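You operate a simulated robot arm through the tools that you are given. There is no shell and no other tool.

You are at the controls of a simulated robot arm. One attempt, no reset.

JOB
Add the swatch card's lower ink to the tile and mix to its shade.
Fine: open its tin, cover the crossed spot with the grey paddle, work out all streaks; paddle back in its pot, lid on. A coat counts when it lies all over at full strength: go over it till it gets no stronger. What is to be rubbed or washed off counts as gone when no trace of it is left.

The check looks at the end state, three seconds after you hand in, the way a careful person would. Anything else that was tipped, shoved, dropped, spilled or broken makes it a failure. A push-on lid holds only when it is set on centred and level and pressed home; a screw cap is set on level and turned clockwise until tight.

ROBOT AND FRAMES
A 6-joint arm with a two-finger parallel gripper, fixed in place. Base frame: the origin is at the foot of the arm, x ahead of it, y to its left, z up; the work surface is at about z = 880. Units: mm, rad, N and s.
With the tool pointing down near the work surface it reaches from about 320 to 700 mm from the base axis. Its first joint turns from -2.897 to 2.897 rad. Payload 4.1 kg.
The tool frame sits at the grasp point between the pads (the TCP): z along the fingers, y along the line on which they close. The tips reach 23 mm beyond it. Largest opening 94 mm; finger width 38, thickness 10; the body of the gripper, 54 by 96 mm, starts 39 mm behind the TCP.
Orientation is that of the tool frame in the base frame, as a unit quaternion [x, y, z, w]. With the fingers straight down and closing along the base's y, the tool's x points along the base's -x, its y along +y and its z along -z.

CONTROLS
- The arm moves only by the tool play_rows. Its argument "deltas" is one flat list of numbers, 6 for each row, row after row: the shift along the base's x, y, z in m, then the turn, a rotation vector about the base's x, y, z in rad. In form: [dx, dy, dz, wx, wy, wz, dx, dy, dz, wx, wy, wz, ...]. A call has 1 to 20 rows; each row shifts and turns the commanded pose from where the row before left it. "grip" is the closure, from 0 (fully open) to 1 (shut), set as the call begins (left out, the last holds). Rows are played at 5 a second. More than 50 mm and 0.15 rad between two rows, or a gripper value outside its range, and nothing of the call is played. A pose out of reach is approached as far as the arm can. The call stops where the force on the tool passes 40 N (or 10 N more than at its start, if that is more) or the arm is blocked; 0.2 s more then pass. The fingers move at their own pace (about 45 mm/s each) and stop on an object; they squeeze with about 37 N. The grip force told is the motor's: it shows also when the fingers shut on nothing. Time passes only in rows, and 0.2 s behind the last, so rows that do not move let the fingers close. It gives the time, the measured TCP pose, the force on the tool (base axes), the opening and the grip force at its end, in the units of the frame above (readings bear some noise), with the torque about the TCP (base axes, N m) and any sound that the robot's microphone picked up.
- Cameras (640 x 400 px; columns grow to the right, rows downward): "scene" is fixed at [397.5, -500.9, 1678.5]; the picture's right is [0.61, 0.79, 0.00], its down [0.73, -0.56, -0.38] and it looks along [-0.30, 0.23, -0.93] (base axes); focal length 270 px, centre (320, 200). "wrist" rides on the gripper at [86, 16, -74] in the tool frame; the picture's right is [-0.18, 0.98, 0.00], its down [-0.58, -0.11, -0.81] and it looks along [-0.79, -0.15, 0.59] (tool axes); focal length 243 px, centre (320, 200). There is no depth. A picture from a camera that has moved, and an enlarged one, comes with that camera's place and axes in the base frame and with its lens.
- capture(camera): a new picture of that camera. No time passes.
- slide_trunk(by): slides the trunk up (or, below 0, down) by that many mm; the arm rides with it, the base frame stays. It gives what a move gives, with no picture.
- inspect(camera, box): a new picture of the part [left, top, right, bottom] of that camera's present view, enlarged. No time passes.
- job_done(): hands the job in; it is judged then, once.

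Places have to be worked out from the pictures, the camera data and where the tool is seen. Open the gripper and draw the arm clear of the work before you hand the job in, unless the task says otherwise.

The tools are called after "Call:" by a JSON object that holds its "op" and its "data". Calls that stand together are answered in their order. play_rows: Moves the arm, as the interface text tells. Its arguments: {"type":"object","properties":{"deltas":{"type":"array","items":{"type":"number"}},"grip":{"type":"number"}},"required":["deltas"]} The other tools are called the same way: slide_trunk (by) slides the trunk up or down; capture (camera) takes a picture; inspect (camera, box) takes an enlarged picture of a part of a camera's view; job_done () hands the job in.

At the start:

```text
time_s: 0.0
tool_pos: [306.2, -194.5, 1282.5]
ee_rot: [0.001, 1.0, 0.0, 0.0]
ft_force: [0.4, 0.5, -0.9]
torque: [0.0, 0.0, 0.0]
width: 94.1
gripper_force: 0.1
trunk travel left (down, up): [-500.0, 90.0]
```

scene: 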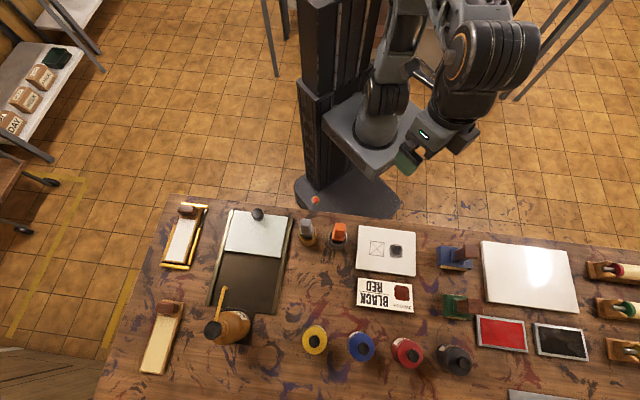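
wrist: 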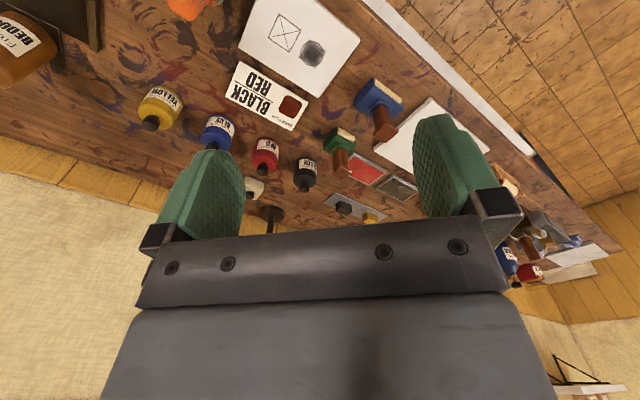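

I start by looking closer at the swatch card, tile and tins from both cameras.

Call:
{"op": "inspect", "data": {"camera": "scene", "box": [290, 210, 430, 320]}}

Call:
{"op": "inspect", "data": {"camera": "scene", "box": [290, 310, 490, 400]}}

Call:
{"op": "inspect", "data": {"camera": "wrist", "box": [200, 0, 380, 140]}}

Call:
{"op": "inspect", "data": {"camera": "wrist", "box": [120, 70, 340, 230]}}

Call:
{"op": "inspect", "data": {"camera": "scene", "box": [420, 220, 640, 400]}}

Call:
{"op": "inspect", "data": {"camera": "scene", "box": [120, 180, 350, 390]}}

```text
3.64 times, centred on (360, 265) of scene
camera zoom: at [397.5, -500.9, 1678.5], right [0.61, 0.79, 0.0], down [0.73, -0.56, -0.38], along [-0.3, 0.23, -0.93], focal length 982 px, centre (174, -36)
```

zoom: 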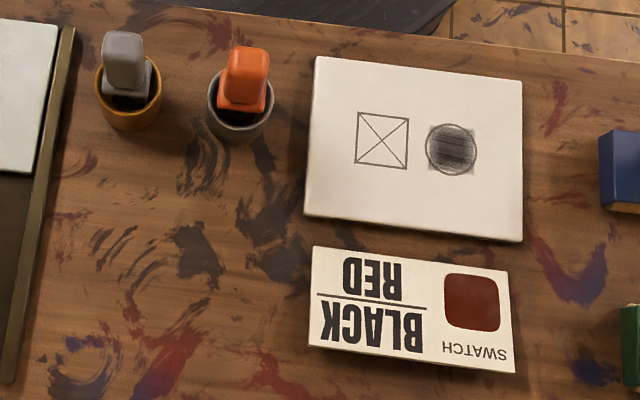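

```text
3.20 times, centred on (390, 355) of scene
camera zoom: at [397.5, -500.9, 1678.5], right [0.61, 0.79, 0.0], down [0.73, -0.56, -0.38], along [-0.3, 0.23, -0.93], focal length 864 px, centre (96, -296)
```

zoom: 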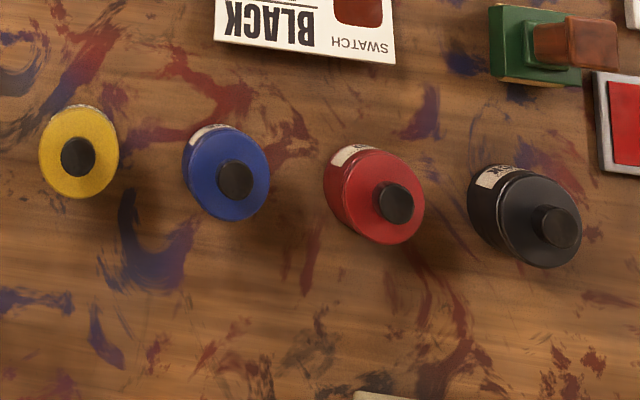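

```text
2.86 times, centred on (290, 70) of wrist
camera zoom: at [220.6, -178.3, 1357.2], right [0.18, 0.98, 0.0], down [0.58, -0.11, 0.81], along [0.79, -0.15, -0.59], focal length 693 px, centre (406, 571)
```

zoom: 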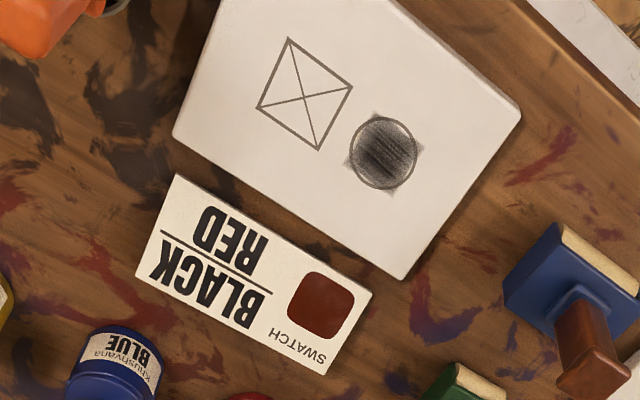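

```text
2.50 times, centred on (230, 150) of wrist
camera zoom: at [220.6, -178.3, 1357.2], right [0.18, 0.98, 0.0], down [0.58, -0.11, 0.81], along [0.79, -0.15, -0.59], focal length 606 px, centre (545, 325)
```

zoom: 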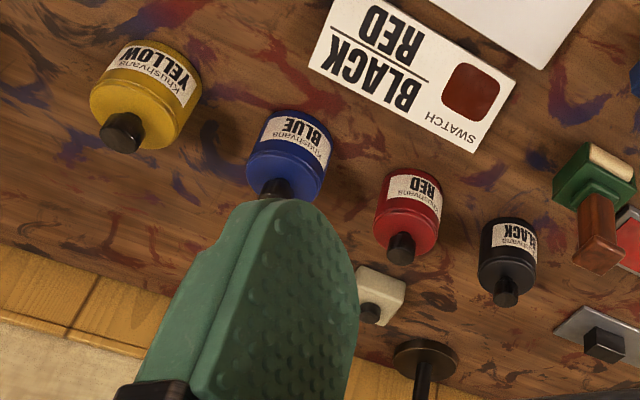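

```text
2.22 times, centred on (530, 310) of scene
camera zoom: at [397.5, -500.9, 1678.5], right [0.61, 0.79, 0.0], down [0.73, -0.56, -0.38], along [-0.3, 0.23, -0.93], focal length 600 px, centre (-147, -44)
```

zoom: 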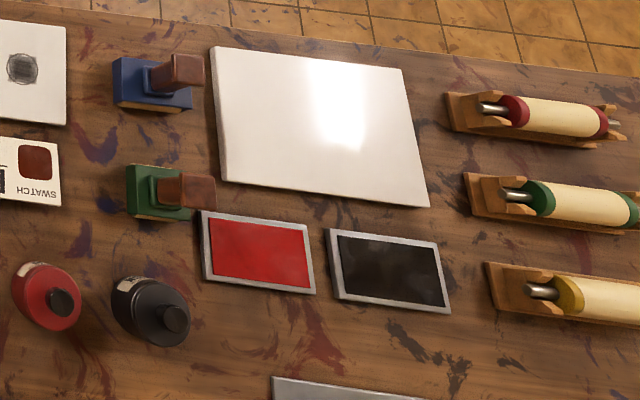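

```text
1.90 times, centred on (235, 285) of scene
camera zoom: at [397.5, -500.9, 1678.5], right [0.61, 0.79, 0.0], down [0.73, -0.56, -0.38], along [-0.3, 0.23, -0.93], focal length 514 px, centre (482, 38)
```

zoom: 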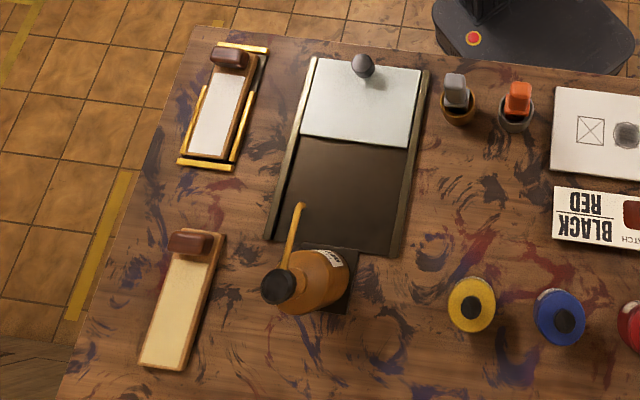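

The card, turned the right way up, reads BLACK over RED, so the lower ink is RED. The red tin's knob is near (606,-388,961), the grey paddle's pot near (207,-402), the crossed spot near (366,-263) and the black circle near (405,-224). I swing the wrist camera round to look at the pots.

Call:
{"op": "play_rows", "data": {"deltas": [0.0054, -0.0014, -0.00825, 0, 0, -0.147, 0.0054, -0.0014, -0.00825, 0, 0, -0.147, 0.0054, -0.0014, -0.00825, 0, 0, -0.147, 0.0054, -0.0014, -0.00825, 0, 0, -0.147, 0.0054, -0.0014, -0.00825, 0, 0, -0.147, 0.0054, -0.0014, -0.00825, 0, 0, -0.147, 0.0054, -0.0014, -0.00825, 0, 0, -0.147, 0.0054, -0.0014, -0.00825, 0, 0, -0.147, 0.0054, -0.0014, -0.00825, 0, 0, -0.147, 0.0054, -0.0014, -0.00825, 0, 0, -0.147, 0.0054, -0.0014, -0.00825, 0, 0, -0.147, 0.0054, -0.0014, -0.00825, 0, 0, -0.147, 0.0054, -0.0014, -0.00825, 0, 0, -0.147, 0.0054, -0.0014, -0.00825, 0, 0, -0.147, 0.0054, -0.0014, -0.00825, 0, 0, -0.147, 0.0054, -0.0014, -0.00825, 0, 0, -0.147], "grip": 0}}

Call:
{"op": "capture", "data": {"camera": "wrist"}}

Call:
{"op": "capture", "data": {"camera": "scene"}}

```text
time_s: 3.4
tool_pos: [392.9, -217.0, 1151.3]
ee_rot: [0.924, 0.383, 0.001, 0.0]
ft_force: [0.5, 0.5, -0.4]
torque: [0.02, 0.03, 0.0]
width: 93.9
gripper_force: 0.1
trunk travel left (down, up): [-500.0, 90.0]
```

```text
taken
camera wrist: at [465.3, -167.0, 1225.4], right [0.57, -0.82, 0.0], down [-0.49, -0.34, 0.81], along [-0.66, -0.46, -0.59], focal length 243 px, centre (320, 200)
```

wrist: 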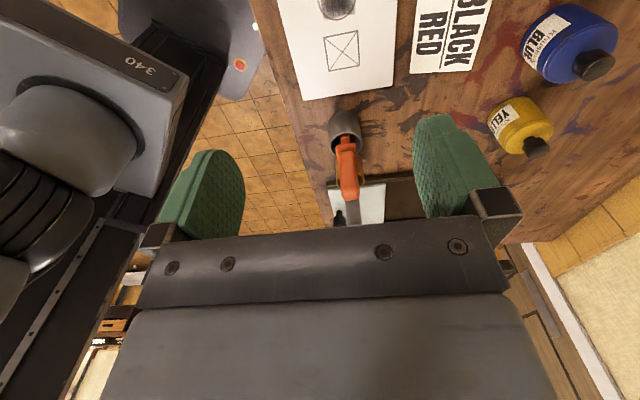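

```text
taken
```

scene: 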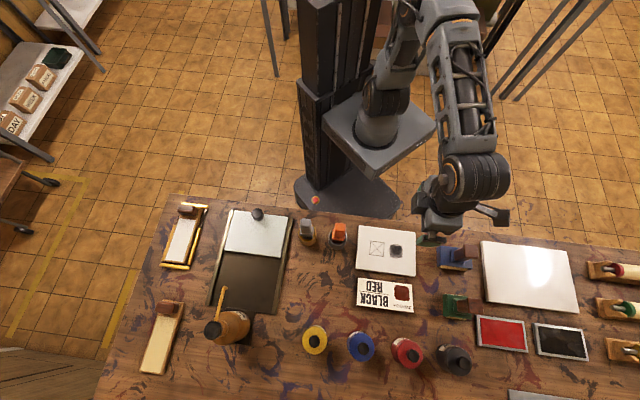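

Call:
{"op": "inspect", "data": {"camera": "wrist", "box": [280, 80, 420, 240]}}

Call:
{"op": "inspect", "data": {"camera": "scene", "box": [290, 205, 355, 255]}}

```text
2.50 times, centred on (350, 160) of wrist
camera zoom: at [465.3, -167.0, 1225.4], right [0.57, -0.82, 0.0], down [-0.49, -0.34, 0.81], along [-0.66, -0.46, -0.59], focal length 606 px, centre (245, 300)
```

zoom: 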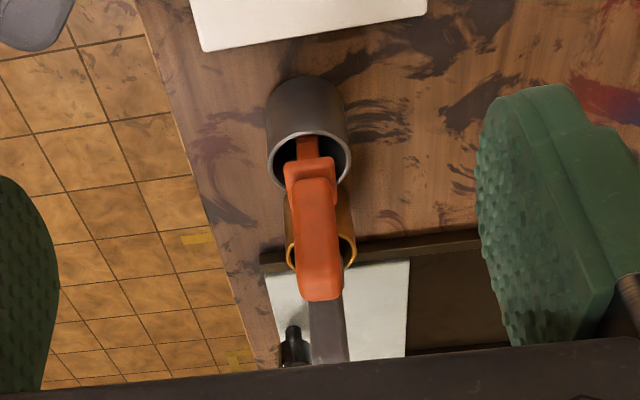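

```text
8.00 times, centred on (322, 230) of scene
camera zoom: at [397.5, -500.9, 1678.5], right [0.61, 0.79, 0.0], down [0.73, -0.56, -0.38], along [-0.3, 0.23, -0.93], focal length 2160 px, centre (300, -40)
```

zoom: 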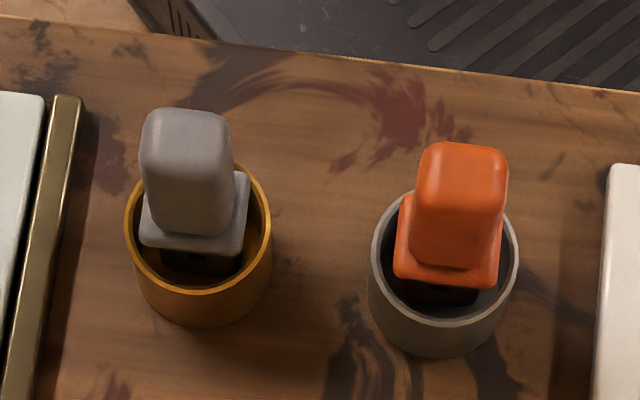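

The paddles stand nearly upright (handle tops near z≈1050, grey pot centre near (214,-404)). Next I swing the wrist camera over to look at the red tin and its lid.

Call:
{"op": "play_rows", "data": {"deltas": [0.0122, -0.0084, -0.01, 0, 0, 0.1428, 0.0122, -0.0084, -0.01, 0, 0, 0.1428, 0.0122, -0.0084, -0.01, 0, 0, 0.1428, 0.0122, -0.0084, -0.01, 0, 0, 0.1428, 0.0122, -0.0084, -0.01, 0, 0, 0.1428, 0.0122, -0.0084, -0.01, 0, 0, 0.1428, 0.0122, -0.0084, -0.01, 0, 0, 0.1428, 0.0122, -0.0084, -0.01, 0, 0, 0.1428, 0.0122, -0.0084, -0.01, 0, 0, 0.1428, 0.0122, -0.0084, -0.01, 0, 0, 0.1428, 0.0122, -0.0084, -0.01, 0, 0, 0.1428]}}

Call:
{"op": "capture", "data": {"camera": "wrist"}}

```text
time_s: 5.8
tool_pos: [526.7, -309.7, 1040.0]
ee_rot: [0.379, 0.925, 0.0, -0.001]
ft_force: [-0.1, -0.4, 0.1]
torque: [-0.01, -0.02, 0.02]
width: 94.2
gripper_force: 0.1
trunk travel left (down, up): [-500.0, 90.0]
```

```text
taken
camera wrist: at [476.5, -237.1, 1114.7], right [0.82, 0.57, 0.0], down [0.34, -0.49, 0.81], along [0.46, -0.66, -0.59], focal length 243 px, centre (320, 200)
```

wrist: 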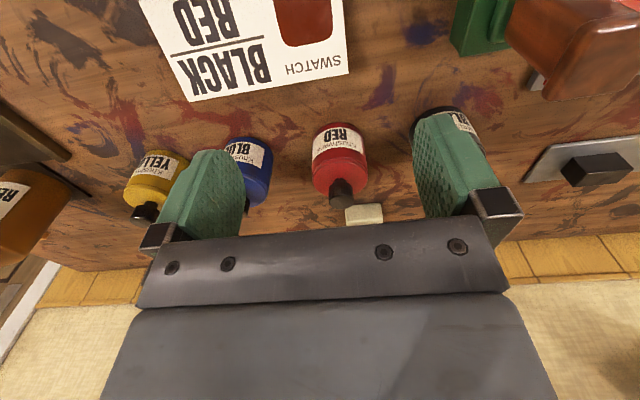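

Call:
{"op": "inspect", "data": {"camera": "wrist", "box": [290, 110, 400, 240]}}

Call:
{"op": "inspect", "data": {"camera": "wrist", "box": [100, 130, 300, 240]}}

Call:
{"op": "inspect", "data": {"camera": "scene", "box": [380, 320, 440, 380]}}

```text
3.08 times, centred on (345, 175) of wrist
camera zoom: at [476.5, -237.1, 1114.7], right [0.82, 0.57, 0.0], down [0.34, -0.49, 0.81], along [0.46, -0.66, -0.59], focal length 746 px, centre (243, 277)
```

zoom: 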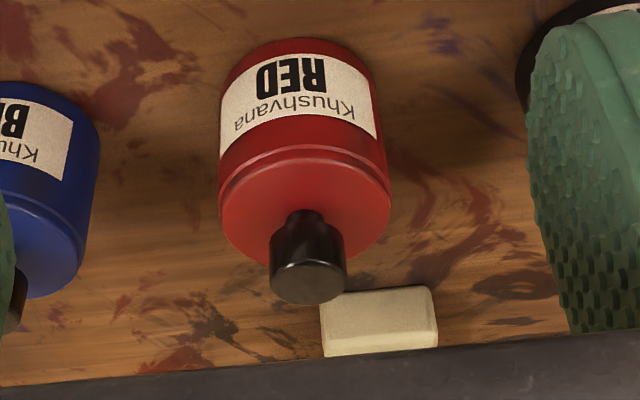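

```text
3.20 times, centred on (200, 185) of wrist
camera zoom: at [476.5, -237.1, 1114.7], right [0.82, 0.57, 0.0], down [0.34, -0.49, 0.81], along [0.46, -0.66, -0.59], focal length 776 px, centre (704, 248)
```

zoom: 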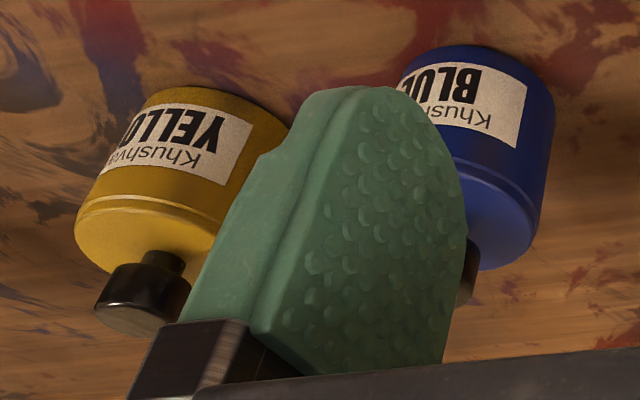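

```text
6.67 times, centred on (410, 350) of scene
camera zoom: at [397.5, -500.9, 1678.5], right [0.61, 0.79, 0.0], down [0.73, -0.56, -0.38], along [-0.3, 0.23, -0.93], focal length 1800 px, centre (-280, -800)
```

zoom: 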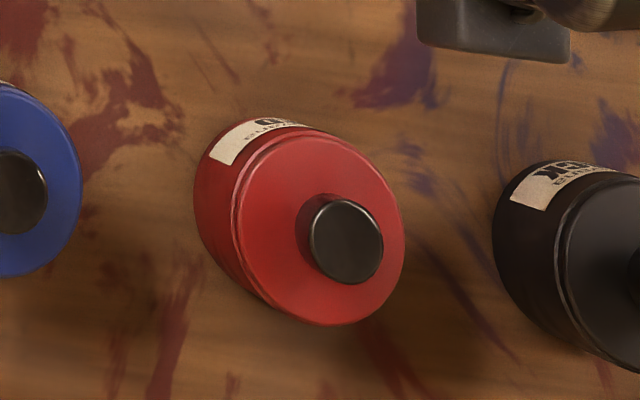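

The red tin has a push-on lid with a mushroom knob: knob top at about (607,-388,969), lid surface near z≈937, knob head about 26 mm across. I move over it at height first to test the reach.

Call:
{"op": "play_rows", "data": {"deltas": [0.02, -0.0196, 0, 0, 0, 0, 0.02, -0.0196, 0, 0, 0, 0, 0.02, -0.0196, 0, 0, 0, 0, 0.02, -0.0196, 0, 0, 0, 0, 0, 0, 0, 0, 0, 0]}}

Call:
{"op": "capture", "data": {"camera": "wrist"}}

Call:
{"op": "capture", "data": {"camera": "scene"}}

```text
time_s: 7.0
tool_pos: [580.6, -367.3, 1035.6]
ee_rot: [0.381, 0.925, -0.001, -0.001]
ft_force: [0.5, 0.1, -0.4]
torque: [-0.01, 0.0, -0.02]
width: 93.9
gripper_force: 0.0
out of reach, approached as far as the arm can: row 3, 4
trunk travel left (down, up): [-500.0, 90.0]
```

```text
taken
camera wrist: at [530.5, -295.1, 1109.6], right [0.82, 0.57, 0.0], down [0.34, -0.49, 0.81], along [0.46, -0.66, -0.59], focal length 243 px, centre (320, 200)
```

wrist: 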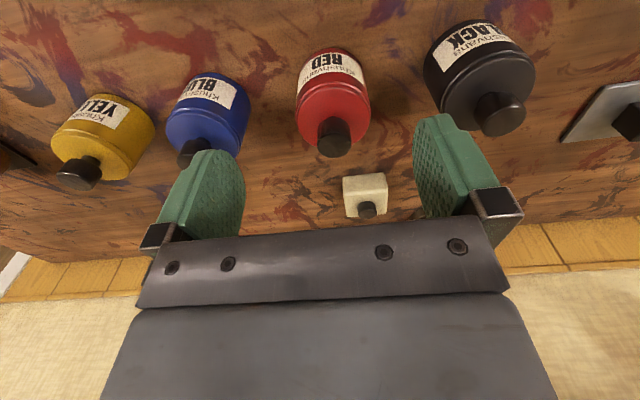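

```text
taken
```

scene: 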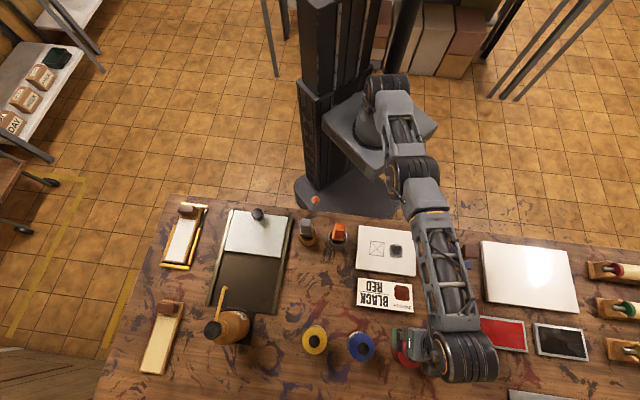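

The arm stops at radius ≈687 mm at this height, short of the 720 mm needed. The shoulder seems lower than the wrist, so I slide the trunk up to gain reach.

Call:
{"op": "slide_trunk", "data": {"by": 90}}

```text
time_s: 8.2
tool_pos: [582.2, -367.5, 1125.1]
ee_rot: [0.381, 0.925, -0.001, 0.0]
ft_force: [0.2, 1.1, 0.1]
torque: [0.02, 0.04, 0.03]
width: 94.0
gripper_force: 0.0
trunk travel left (down, up): [-590.0, 0.0]
```

The trunk is up 90 mm; now I lower back toward z≈1036 to see where the arm goes.

Call:
{"op": "play_rows", "data": {"deltas": [0, 0, -0.03, 0, 0, 0, 0, 0, -0.03, 0, 0, 0, 0, 0, -0.03, 0, 0, 0, 0, 0, 0, 0, 0, 0]}}

```text
time_s: 9.2
tool_pos: [580.1, -367.7, 1035.5]
ee_rot: [0.381, 0.925, 0.0, 0.0]
ft_force: [-0.5, -0.1, -0.4]
torque: [0.01, 0.0, 0.01]
width: 93.9
gripper_force: 0.1
trunk travel left (down, up): [-590.0, 0.0]
```

Now the commanded pose starts from the real one. I try outward to the tin axis again with the trunk raised.

Call:
{"op": "play_rows", "data": {"deltas": [0.0135, -0.0103, 0, 0, 0, 0, 0.0135, -0.0103, 0, 0, 0, 0, 0, 0, 0, 0, 0, 0]}}

```text
time_s: 10.1
tool_pos: [590.1, -375.8, 1033.9]
ee_rot: [0.381, 0.925, -0.001, -0.001]
ft_force: [-0.1, 0.2, -0.5]
torque: [0.01, 0.01, -0.03]
width: 94.1
gripper_force: 0.0
out of reach, approached as far as the arm can: row 1, 2
trunk travel left (down, up): [-590.0, 0.0]
```

With the trunk fully up the tool-down reach tops out near 700 mm, so I need a small outward tilt for the tin. I back off slightly, turn so the closing axis is square to the radial direction, and tilt the fingers outward by about 8°.

Call:
{"op": "play_rows", "data": {"deltas": [-0.009, 0.006, 0.003, 0, 0, 0.105, -0.009, 0.006, 0.003, 0, 0, 0.105, 0, 0, 0, -0.0377, -0.059, 0, 0, 0, 0, -0.0377, -0.059, 0, 0, 0, 0, 0, 0, 0]}}

Call:
{"op": "capture", "data": {"camera": "wrist"}}

```text
time_s: 11.2
tool_pos: [570.1, -363.6, 1039.3]
ee_rot: [0.28, 0.957, -0.02, 0.068]
ft_force: [0.1, 0.1, -0.8]
torque: [0.0, -0.01, -0.01]
width: 94.0
gripper_force: 0.2
trunk travel left (down, up): [-590.0, 0.0]
```

```text
taken
camera wrist: at [499.6, -298.8, 1101.2], right [0.68, 0.73, 0.03], down [0.33, -0.34, 0.88], along [0.65, -0.59, -0.47], focal length 243 px, centre (320, 200)
```

wrist: 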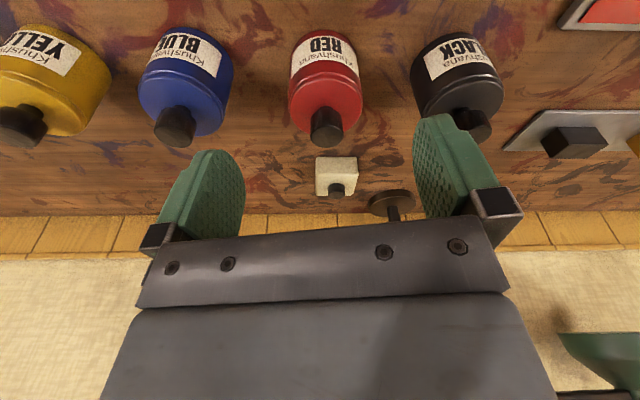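

Call:
{"op": "inspect", "data": {"camera": "wrist", "box": [276, 70, 376, 170]}}

```text
4.00 times, centred on (326, 120) of wrist
camera zoom: at [499.6, -298.8, 1101.2], right [0.68, 0.73, 0.03], down [0.33, -0.34, 0.88], along [0.65, -0.59, -0.47], focal length 970 px, centre (296, 520)
```

zoom: 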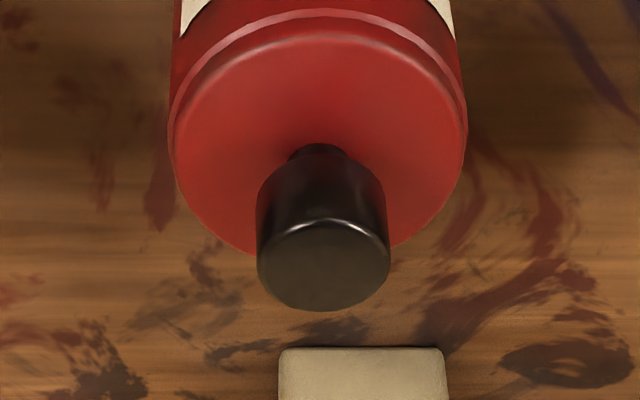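

The knob top resolves to about (608,-389,970) and the lid surface to z≈937. I move over it and down to z≈1000 first, checking that the tilt gives enough reach.

Call:
{"op": "play_rows", "data": {"deltas": [0.0127, -0.0085, -0.013, 0, 0, 0, 0.0127, -0.0085, -0.013, 0, 0, 0, 0.0126, -0.0084, -0.013, 0, 0, 0, 0, 0, 0, 0, 0, 0]}}

Call:
{"op": "capture", "data": {"camera": "wrist"}}

```text
time_s: 12.2
tool_pos: [609.9, -389.1, 1001.4]
ee_rot: [0.281, 0.957, -0.02, 0.067]
ft_force: [-1.0, -0.4, -0.1]
torque: [-0.04, 0.0, 0.01]
width: 94.2
gripper_force: 0.1
trunk travel left (down, up): [-590.0, 0.0]
```

```text
taken
camera wrist: at [537.4, -323.8, 1062.2], right [0.68, 0.73, 0.03], down [0.33, -0.34, 0.88], along [0.65, -0.59, -0.48], focal length 243 px, centre (320, 200)
```

wrist: 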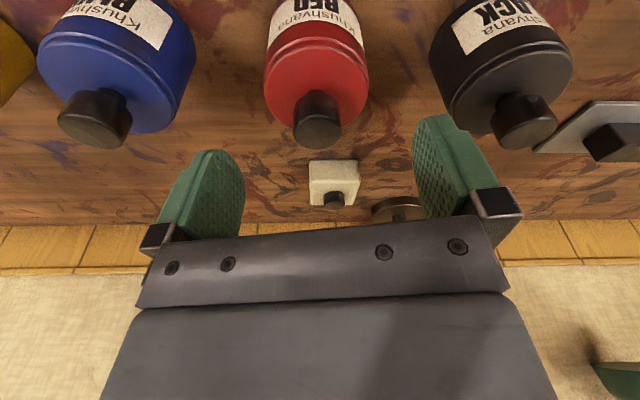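

The knob sits at about (608,-389) in this view too, matching the tool. I descend to z≈967.

Call:
{"op": "play_rows", "data": {"deltas": [-0.0005, 0, -0.012, 0, 0, 0, -0.0005, 0, -0.012, 0, 0, 0, 0, 0, -0.01, 0, 0, 0, 0, 0, 0, 0, 0, 0]}}

Call:
{"op": "capture", "data": {"camera": "wrist"}}

Call:
{"op": "inspect", "data": {"camera": "scene", "box": [360, 300, 480, 390]}}

```text
time_s: 13.2
tool_pos: [609.5, -388.7, 967.8]
ee_rot: [0.281, 0.957, -0.02, 0.067]
ft_force: [-0.2, 0.5, -0.4]
torque: [-0.02, 0.01, 0.0]
width: 93.8
gripper_force: 0.0
trunk travel left (down, up): [-590.0, 0.0]
```

```text
taken
camera wrist: at [537.3, -323.6, 1028.2], right [0.68, 0.73, 0.03], down [0.33, -0.34, 0.88], along [0.65, -0.59, -0.47], focal length 243 px, centre (320, 200)
```

wrist: 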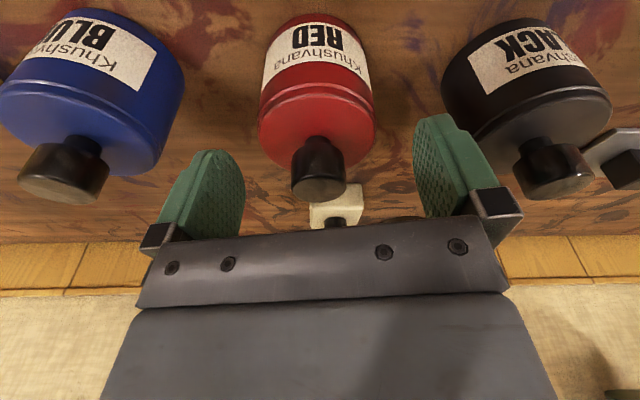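

```text
4.44 times, centred on (420, 345) of scene
camera zoom: at [397.5, -500.9, 1678.5], right [0.61, 0.79, 0.0], down [0.73, -0.56, -0.38], along [-0.3, 0.23, -0.93], focal length 1200 px, centre (-124, -444)
```

zoom: 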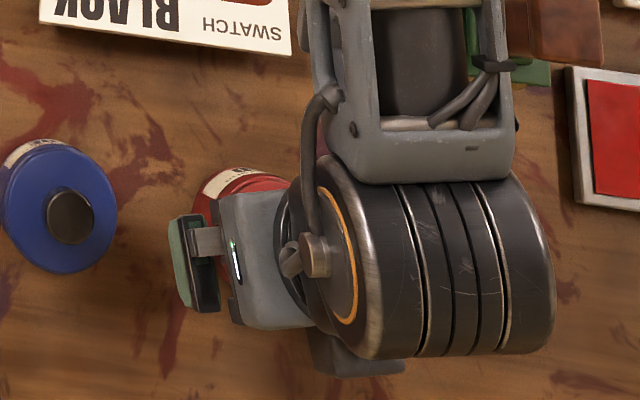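

The knob is centred between the pads at TCP height. I close the gripper on it.

Call:
{"op": "play_rows", "data": {"deltas": [0, 0, 0, 0, 0, 0, 0, 0, 0, 0, 0, 0, 0, 0, 0, 0, 0, 0, 0, 0, 0, 0, 0, 0, 0, 0, 0, 0, 0, 0, 0, 0, 0, 0, 0, 0, 0, 0, 0, 0, 0, 0], "grip": 1}}

Call:
{"op": "capture", "data": {"camera": "wrist"}}

```text
time_s: 14.8
tool_pos: [608.9, -389.0, 966.8]
ee_rot: [0.281, 0.957, -0.02, 0.067]
ft_force: [-0.3, -0.2, 0.5]
torque: [0.02, 0.01, -0.01]
width: 57.3
gripper_force: 37.1
trunk travel left (down, up): [-590.0, 0.0]
heard: snap
```

```text
taken
camera wrist: at [537.3, -323.6, 1028.2], right [0.68, 0.73, 0.03], down [0.33, -0.34, 0.88], along [0.65, -0.59, -0.47], focal length 243 px, centre (320, 200)
```

wrist: 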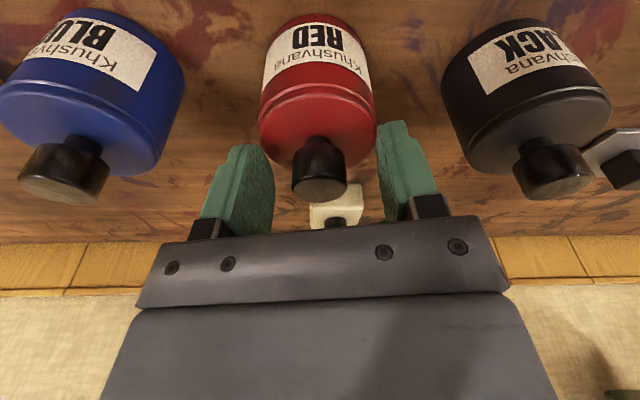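

The fingers stopped at 57 mm, so the tips may be on the lid's rim rather than the knob, and there was a snap. I look closely before doing anything.

Call:
{"op": "inspect", "data": {"camera": "wrist", "box": [240, 80, 400, 230]}}

Call:
{"op": "inspect", "data": {"camera": "scene", "box": [370, 320, 460, 390]}}

```text
2.67 times, centred on (320, 155) of wrist
camera zoom: at [537.3, -323.6, 1028.2], right [0.68, 0.73, 0.03], down [0.33, -0.34, 0.88], along [0.65, -0.59, -0.47], focal length 647 px, centre (320, 320)
```

zoom: 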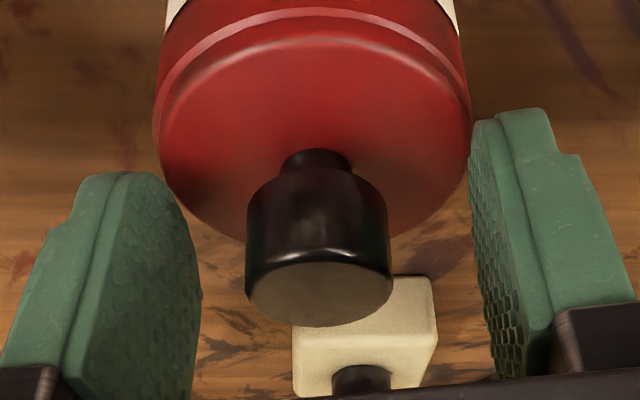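

```text
5.71 times, centred on (415, 355) of scene
camera zoom: at [397.5, -500.9, 1678.5], right [0.61, 0.79, 0.0], down [0.73, -0.56, -0.38], along [-0.3, 0.23, -0.93], focal length 1543 px, centre (-223, -686)
```

zoom: 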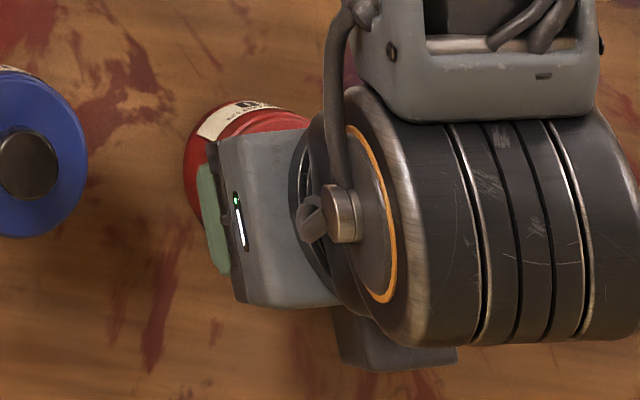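

The tips have caught the lid's own rim (about 57 mm across), so the lid surface is a bit higher than I judged. I open, rise 9 mm and close again on the knob alone.

Call:
{"op": "play_rows", "data": {"deltas": [0, 0, 0, 0, 0, 0, 0, 0, 0, 0, 0, 0, 0, 0, 0, 0, 0, 0, 0, 0, 0.0045, 0, 0, 0, 0, 0, 0.0045, 0, 0, 0, 0, 0, 0, 0, 0, 0], "grip": 0.2}}

Call:
{"op": "capture", "data": {"camera": "wrist"}}

Call:
{"op": "inspect", "data": {"camera": "wrist", "box": [240, 60, 400, 210]}}

```text
time_s: 16.2
tool_pos: [609.7, -389.5, 975.3]
ee_rot: [0.281, 0.957, -0.02, 0.067]
ft_force: [-0.6, 0.0, 0.3]
torque: [0.03, 0.0, 0.01]
width: 75.3
gripper_force: 0.1
trunk travel left (down, up): [-590.0, 0.0]
heard: snap
```

```text
taken
camera wrist: at [537.0, -324.0, 1037.0], right [0.68, 0.73, 0.03], down [0.33, -0.34, 0.88], along [0.65, -0.59, -0.48], focal length 243 px, centre (320, 200)
```

wrist: 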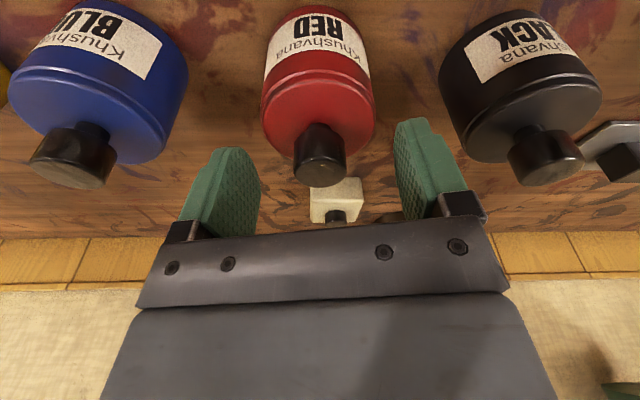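

```text
2.67 times, centred on (320, 135) of wrist
camera zoom: at [537.0, -324.0, 1037.0], right [0.68, 0.73, 0.03], down [0.33, -0.34, 0.88], along [0.65, -0.59, -0.48], focal length 647 px, centre (320, 373)
```

zoom: 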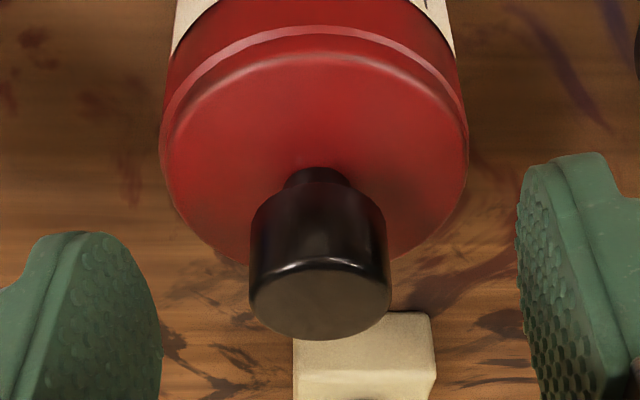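

The tin is undisturbed. Now I close on the knob at this height.

Call:
{"op": "play_rows", "data": {"deltas": [0, 0, 0, 0, 0, 0, 0, 0, 0, 0, 0, 0, 0, 0, 0, 0, 0, 0, 0, 0, 0, 0, 0, 0, 0, 0, 0, 0, 0, 0, 0, 0, 0, 0, 0, 0, 0, 0, 0, 0, 0, 0, 0, 0, 0, 0, 0, 0], "grip": 1}}

Call:
{"op": "inspect", "data": {"camera": "wrist", "box": [240, 60, 400, 210]}}

```text
time_s: 18.1
tool_pos: [610.5, -389.0, 975.7]
ee_rot: [0.281, 0.957, -0.02, 0.067]
ft_force: [0.2, 0.8, -0.2]
torque: [0.01, -0.01, 0.02]
width: 24.2
gripper_force: 37.0
trunk travel left (down, up): [-590.0, 0.0]
heard: snap
```

```text
2.67 times, centred on (320, 135) of wrist
camera zoom: at [537.0, -323.9, 1036.9], right [0.68, 0.73, 0.03], down [0.33, -0.34, 0.88], along [0.65, -0.59, -0.47], focal length 647 px, centre (320, 373)
```

zoom: 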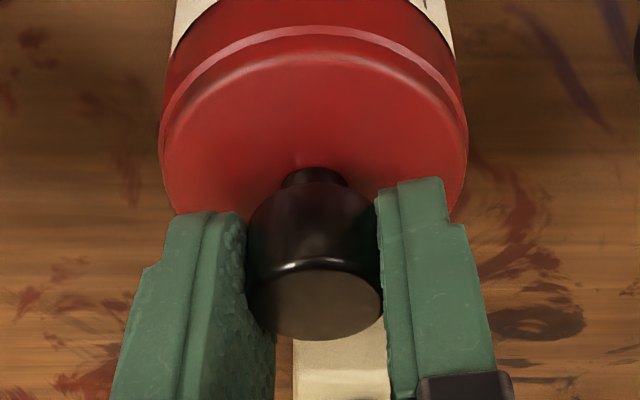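

The knob is held (24 mm). I lift straight up in small steps, watching the force.

Call:
{"op": "play_rows", "data": {"deltas": [0, 0, 0.003, 0, 0, 0, 0, 0, 0.003, 0, 0, 0, 0, 0, 0.003, 0, 0, 0, 0, 0, 0.003, 0, 0, 0]}}

Call:
{"op": "inspect", "data": {"camera": "wrist", "box": [240, 60, 400, 210]}}

```text
time_s: 19.1
tool_pos: [609.7, -389.9, 986.3]
ee_rot: [0.28, 0.957, -0.02, 0.067]
ft_force: [-0.5, -0.3, 0.0]
torque: [0.02, 0.01, 0.0]
width: 24.3
gripper_force: 36.8
trunk travel left (down, up): [-590.0, 0.0]
```

```text
2.67 times, centred on (320, 135) of wrist
camera zoom: at [537.9, -324.1, 1049.3], right [0.68, 0.73, 0.03], down [0.33, -0.34, 0.88], along [0.65, -0.59, -0.47], focal length 647 px, centre (320, 373)
```

zoom: 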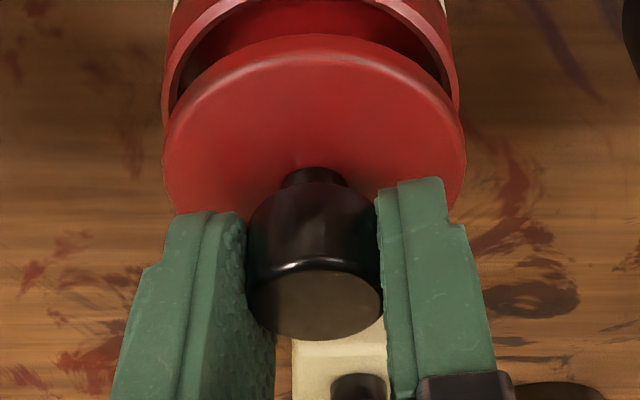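

The lid comes away cleanly and level. I raise it and carry it level over to the clear patch of table left of the card, near (344,-460).

Call:
{"op": "play_rows", "data": {"deltas": [0, 0, 0.015, 0, 0, 0, 0, 0, 0.015, 0, 0, 0, -0.01, -0.001, 0.015, 0, 0, 0, -0.025, -0.006, 0.01, 0, 0, 0, -0.033, -0.009, 0.005, 0, 0, 0, -0.033, -0.009, 0, 0, 0, 0, -0.033, -0.009, 0, 0, 0, 0, -0.033, -0.009, 0, 0, 0, 0, -0.033, -0.009, 0, 0, 0, 0, -0.033, -0.009, 0, 0, 0, 0, -0.033, -0.009, 0, 0, 0, 0]}}

Call:
{"op": "capture", "data": {"camera": "wrist"}}

Call:
{"op": "capture", "data": {"camera": "scene"}}

```text
time_s: 21.4
tool_pos: [343.4, -459.2, 1046.9]
ee_rot: [0.281, 0.957, -0.02, 0.068]
ft_force: [-0.6, 1.5, -0.5]
torque: [0.01, -0.03, -0.01]
width: 24.5
gripper_force: 36.6
trunk travel left (down, up): [-590.0, 0.0]
```

```text
taken
camera wrist: at [270.7, -393.1, 1109.1], right [0.68, 0.73, 0.03], down [0.33, -0.34, 0.88], along [0.65, -0.59, -0.47], focal length 243 px, centre (320, 200)
```

wrist: 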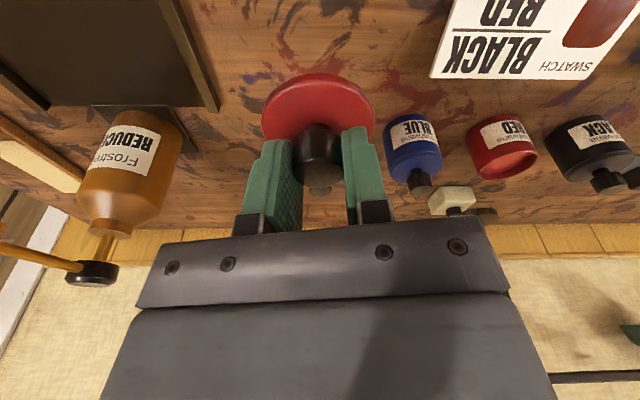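

```text
taken
```

scene: 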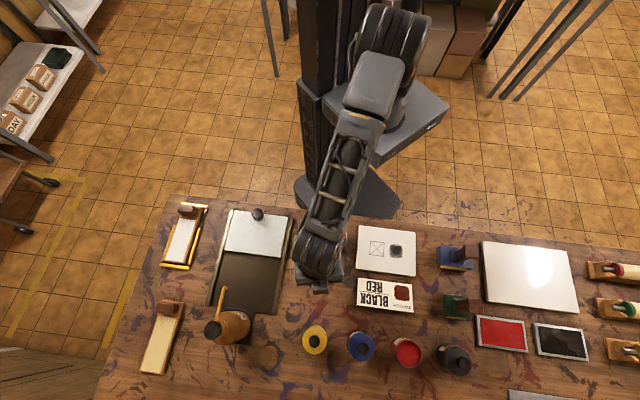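

The tin stands open and the lid is level in the grip. I lower it over the clear patch, quickly first and then slowly.

Call:
{"op": "play_rows", "data": {"deltas": [0, 0, -0.025, 0, 0, 0, 0, 0, -0.025, 0, 0, 0, 0, 0, -0.025, 0, 0, 0, 0, 0, -0.025, 0, 0, 0, 0, 0, -0.01, 0, 0, 0]}}

Call:
{"op": "capture", "data": {"camera": "wrist"}}

Call:
{"op": "inspect", "data": {"camera": "scene", "box": [270, 220, 430, 340]}}

```text
time_s: 22.6
tool_pos: [343.3, -458.5, 936.2]
ee_rot: [0.28, 0.957, -0.02, 0.068]
ft_force: [-0.7, 1.2, -1.3]
torque: [-0.01, 0.0, 0.01]
width: 24.5
gripper_force: 37.2
trunk travel left (down, up): [-590.0, 0.0]
```

```text
taken
camera wrist: at [271.3, -392.8, 998.6], right [0.68, 0.73, 0.03], down [0.33, -0.34, 0.88], along [0.65, -0.59, -0.47], focal length 243 px, centre (320, 200)
```

wrist: 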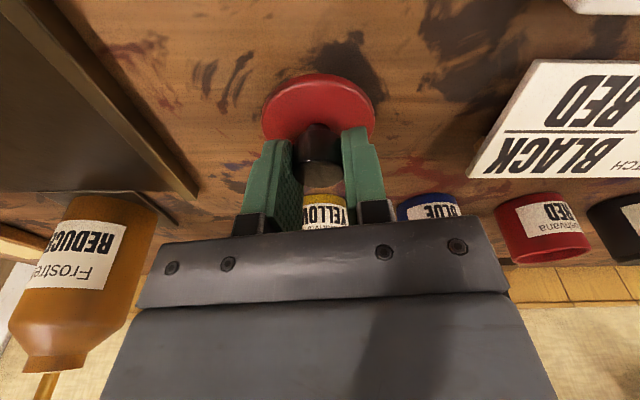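

```text
3.33 times, centred on (350, 280) of scene
camera zoom: at [397.5, -500.9, 1678.5], right [0.61, 0.79, 0.0], down [0.73, -0.56, -0.38], along [-0.3, 0.23, -0.93], focal length 900 px, centre (220, -67)
```

zoom: 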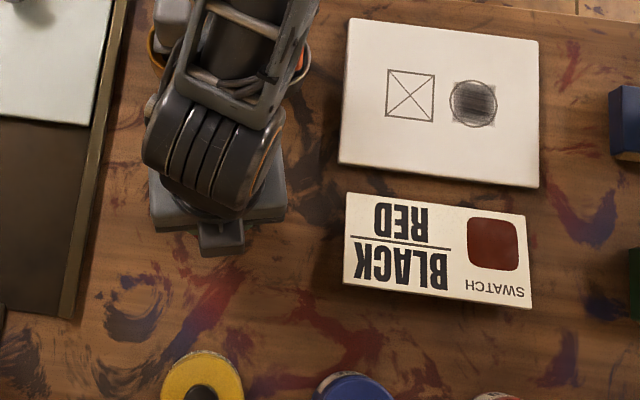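

Clear so far. I go down slowly till the lid touches the table.

Call:
{"op": "play_rows", "data": {"deltas": [0, 0, -0.004, 0, 0, 0, 0, 0, -0.003, 0, 0, 0, 0, 0, -0.002, 0, 0, 0, 0, 0, -0.002, 0, 0, 0]}}

Call:
{"op": "inspect", "data": {"camera": "wrist", "box": [240, 40, 400, 190]}}

```text
time_s: 23.6
tool_pos: [343.7, -459.2, 928.0]
ee_rot: [0.28, 0.957, -0.02, 0.067]
ft_force: [0.4, -0.2, -1.1]
torque: [0.01, 0.04, -0.02]
width: 24.9
gripper_force: 36.9
trunk travel left (down, up): [-590.0, 0.0]
```

```text
2.67 times, centred on (320, 115) of wrist
camera zoom: at [271.3, -393.6, 988.6], right [0.68, 0.73, 0.03], down [0.33, -0.34, 0.88], along [0.65, -0.59, -0.47], focal length 647 px, centre (320, 427)
```

zoom: 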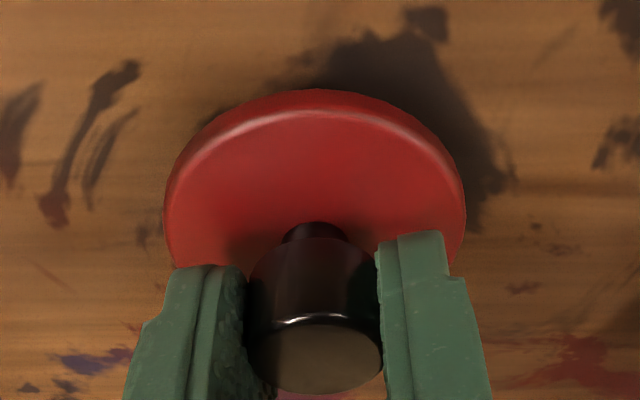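

Call:
{"op": "play_rows", "data": {"deltas": [0, 0, -0.0015, 0, 0, 0, 0, 0, -0.0015, 0, 0, 0, 0, 0, -0.0015, 0, 0, 0]}}

```text
time_s: 24.4
tool_pos: [343.8, -458.5, 922.9]
ee_rot: [0.28, 0.957, -0.02, 0.067]
ft_force: [-0.4, 0.6, 0.0]
torque: [0.01, 0.0, 0.0]
width: 24.4
gripper_force: 37.0
trunk travel left (down, up): [-590.0, 0.0]
```

No contact yet at z≈923; I keep lowering in small steps.

Call:
{"op": "play_rows", "data": {"deltas": [0, 0, -0.0015, 0, 0, 0, 0, 0, -0.0015, 0, 0, 0, 0, 0, -0.0015, 0, 0, 0]}}

Call:
{"op": "inspect", "data": {"camera": "wrist", "box": [240, 40, 400, 190]}}

```text
time_s: 25.2
tool_pos: [343.8, -458.8, 917.5]
ee_rot: [0.281, 0.957, -0.02, 0.067]
ft_force: [-0.1, -0.2, -0.5]
torque: [0.01, 0.01, 0.0]
width: 24.2
gripper_force: 37.1
trunk travel left (down, up): [-590.0, 0.0]
```

```text
2.67 times, centred on (320, 115) of wrist
camera zoom: at [271.1, -394.2, 979.3], right [0.69, 0.73, 0.03], down [0.33, -0.34, 0.88], along [0.65, -0.59, -0.47], focal length 647 px, centre (320, 427)
```

zoom: 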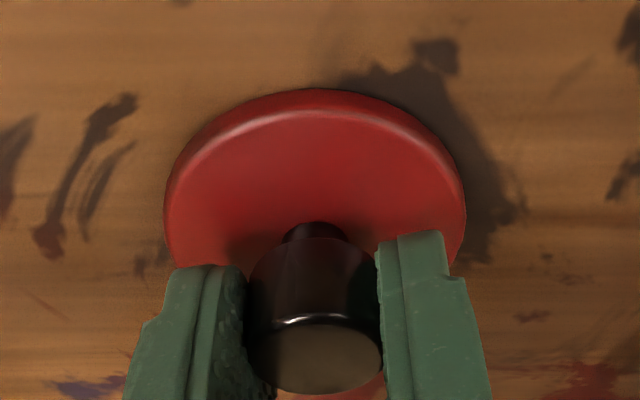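

Call:
{"op": "play_rows", "data": {"deltas": [0, 0, -0.001, 0, 0, 0, 0, 0, -0.001, 0, 0, 0, 0, 0, -0.001, 0, 0, 0, 0, 0, -0.001, 0, 0, 0]}}

```text
time_s: 26.2
tool_pos: [343.1, -459.6, 917.7]
ee_rot: [0.281, 0.957, -0.022, 0.07]
ft_force: [-4.4, 0.2, 26.1]
torque: [0.28, 0.25, -0.02]
width: 24.7
gripper_force: 36.0
trunk travel left (down, up): [-590.0, 0.0]
```

The lid is down (26 N). I ease off 2 mm and open the fingers.

Call:
{"op": "play_rows", "data": {"deltas": [0, 0, 0.001, 0, 0, 0, 0, 0, 0.001, 0, 0, 0]}}

Call:
{"op": "play_rows", "data": {"deltas": [0, 0, 0, 0, 0, 0, 0, 0, 0, 0, 0, 0, 0, 0, 0, 0, 0, 0], "grip": 0.4}}

Call:
{"op": "inspect", "data": {"camera": "wrist", "box": [220, 40, 420, 220]}}

```text
time_s: 26.9
tool_pos: [343.6, -459.7, 917.4]
ee_rot: [0.281, 0.957, -0.022, 0.069]
ft_force: [1.2, -3.8, 23.5]
torque: [-0.08, 0.03, -0.03]
width: 24.2
gripper_force: 36.9
trunk travel left (down, up): [-590.0, 0.0]
```

```text
time_s: 27.6
tool_pos: [342.6, -459.6, 915.0]
ee_rot: [0.281, 0.957, -0.02, 0.067]
ft_force: [-0.9, -0.7, 1.3]
torque: [0.01, -0.02, -0.04]
width: 56.6
gripper_force: 0.0
trunk travel left (down, up): [-590.0, 0.0]
```

```text
2.22 times, centred on (320, 130) of wrist
camera zoom: at [271.5, -393.9, 976.8], right [0.68, 0.73, 0.03], down [0.33, -0.34, 0.88], along [0.65, -0.59, -0.48], focal length 539 px, centre (320, 356)
```

zoom: 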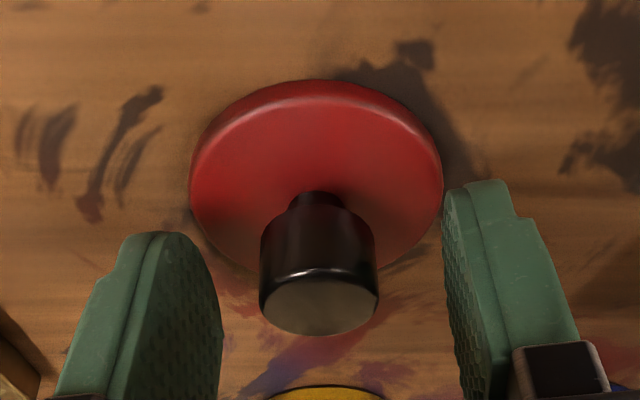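

The lid stands flat on the table at about (343.5,-459.5). I rise well clear, level the tool again, turn it to the table's axes and move over the grey paddle to see it from above.

Call:
{"op": "play_rows", "data": {"deltas": [0, 0, 0.02, 0, 0, 0, 0, 0, 0.04, 0, 0, 0, 0, 0, 0.045, 0, 0, 0, 0, 0, 0.045, 0, 0, 0, 0, 0, 0.045, 0, 0, 0, 0, 0, 0.04, 0.0377, 0.059, 0, -0.03, 0.013, 0, 0.0377, 0.059, 0, -0.033, 0.014, 0, 0, 0, -0.11, -0.033, 0.014, 0, 0, 0, -0.11, -0.033, 0.014, 0, 0, 0, 0]}}

Call:
{"op": "capture", "data": {"camera": "wrist"}}

Call:
{"op": "capture", "data": {"camera": "scene"}}

```text
time_s: 29.9
tool_pos: [214.1, -404.7, 1150.3]
ee_rot: [0.385, 0.923, -0.001, 0.0]
ft_force: [0.1, -0.5, 0.5]
torque: [0.02, 0.02, 0.02]
width: 56.5
gripper_force: 0.1
trunk travel left (down, up): [-590.0, 0.0]
```

```text
taken
camera wrist: at [165.3, -331.3, 1224.8], right [0.83, 0.56, 0.0], down [0.33, -0.49, 0.81], along [0.45, -0.67, -0.59], focal length 243 px, centre (320, 200)
```

wrist: 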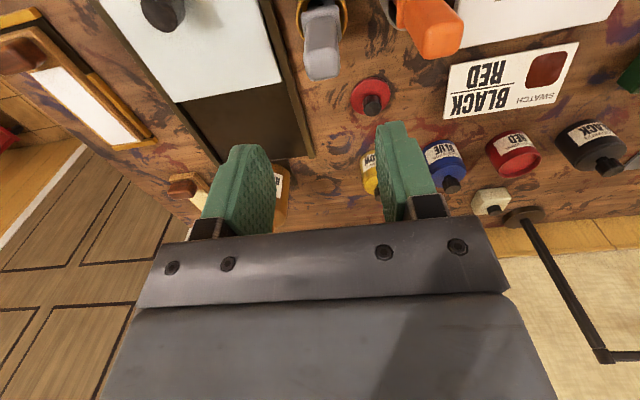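

```text
taken
```

scene: 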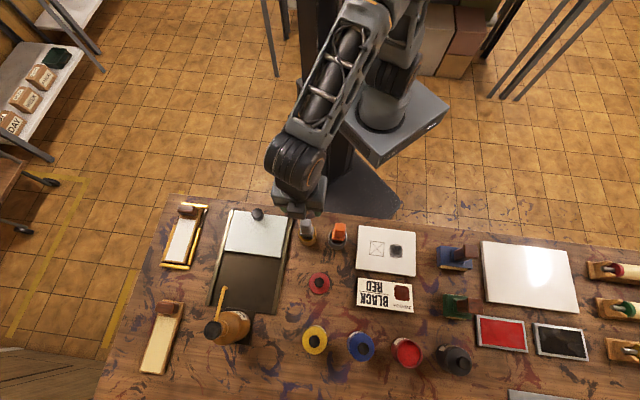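

Call:
{"op": "inspect", "data": {"camera": "wrist", "box": [260, 0, 480, 100]}}

Call:
{"op": "inspect", "data": {"camera": "wrist", "box": [290, 0, 360, 90]}}

```text
2.91 times, centred on (370, 50) of wrist
camera zoom: at [165.3, -331.3, 1224.8], right [0.83, 0.56, 0.0], down [0.33, -0.49, 0.81], along [0.45, -0.67, -0.59], focal length 706 px, centre (174, 636)
```

zoom: 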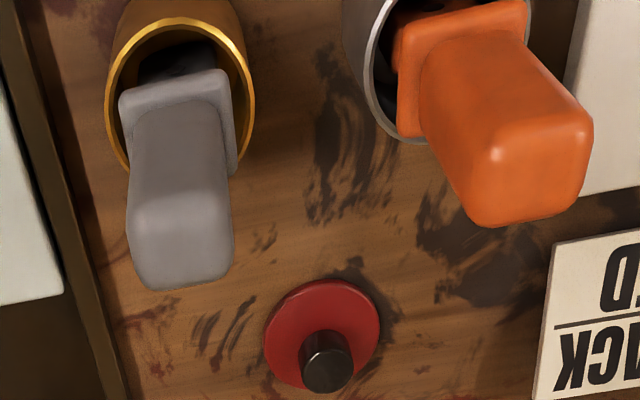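

```text
4.44 times, centred on (325, 45) of wrist
camera zoom: at [165.3, -331.3, 1224.8], right [0.83, 0.56, 0.0], down [0.33, -0.49, 0.81], along [0.45, -0.67, -0.59], focal length 1078 px, centre (298, 889)
```

zoom: 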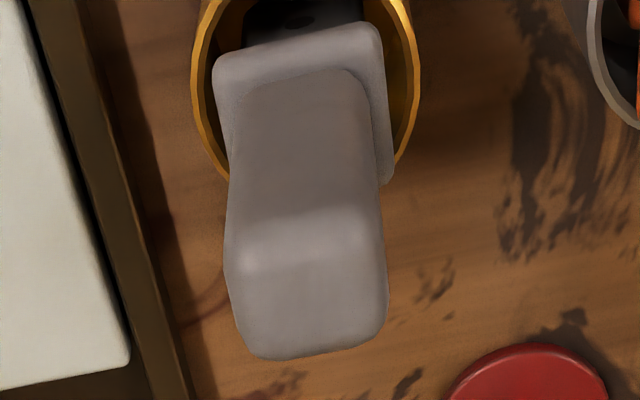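

Call:
{"op": "inspect", "data": {"camera": "scene", "box": [375, 325, 435, 375]}}

Call:
{"op": "inspect", "data": {"camera": "wrist", "box": [470, 110, 560, 190]}}

```text
8.00 times, centred on (405, 350) of scene
camera zoom: at [397.5, -500.9, 1678.5], right [0.61, 0.79, 0.0], down [0.73, -0.56, -0.38], along [-0.3, 0.23, -0.93], focal length 2160 px, centre (-360, -1000)
```

zoom: 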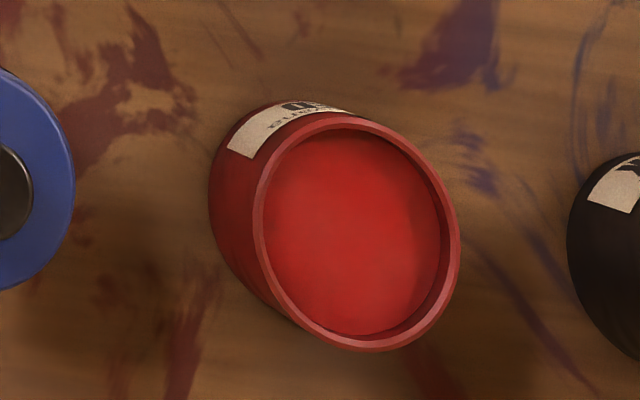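

```text
5.00 times, centred on (515, 150) of wrist
camera zoom: at [165.3, -331.3, 1224.8], right [0.83, 0.56, 0.0], down [0.33, -0.49, 0.81], along [0.45, -0.67, -0.59], focal length 1213 px, centre (-655, 450)
```

zoom: 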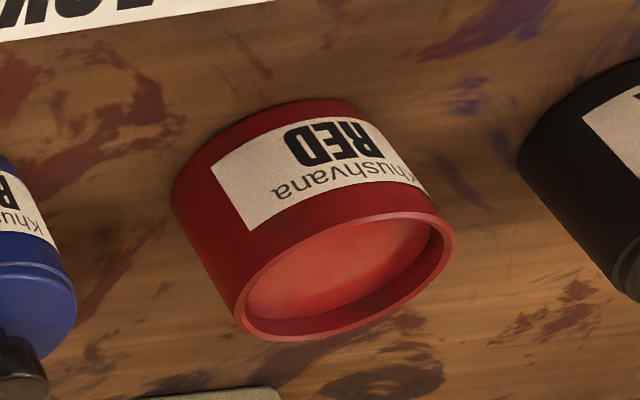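

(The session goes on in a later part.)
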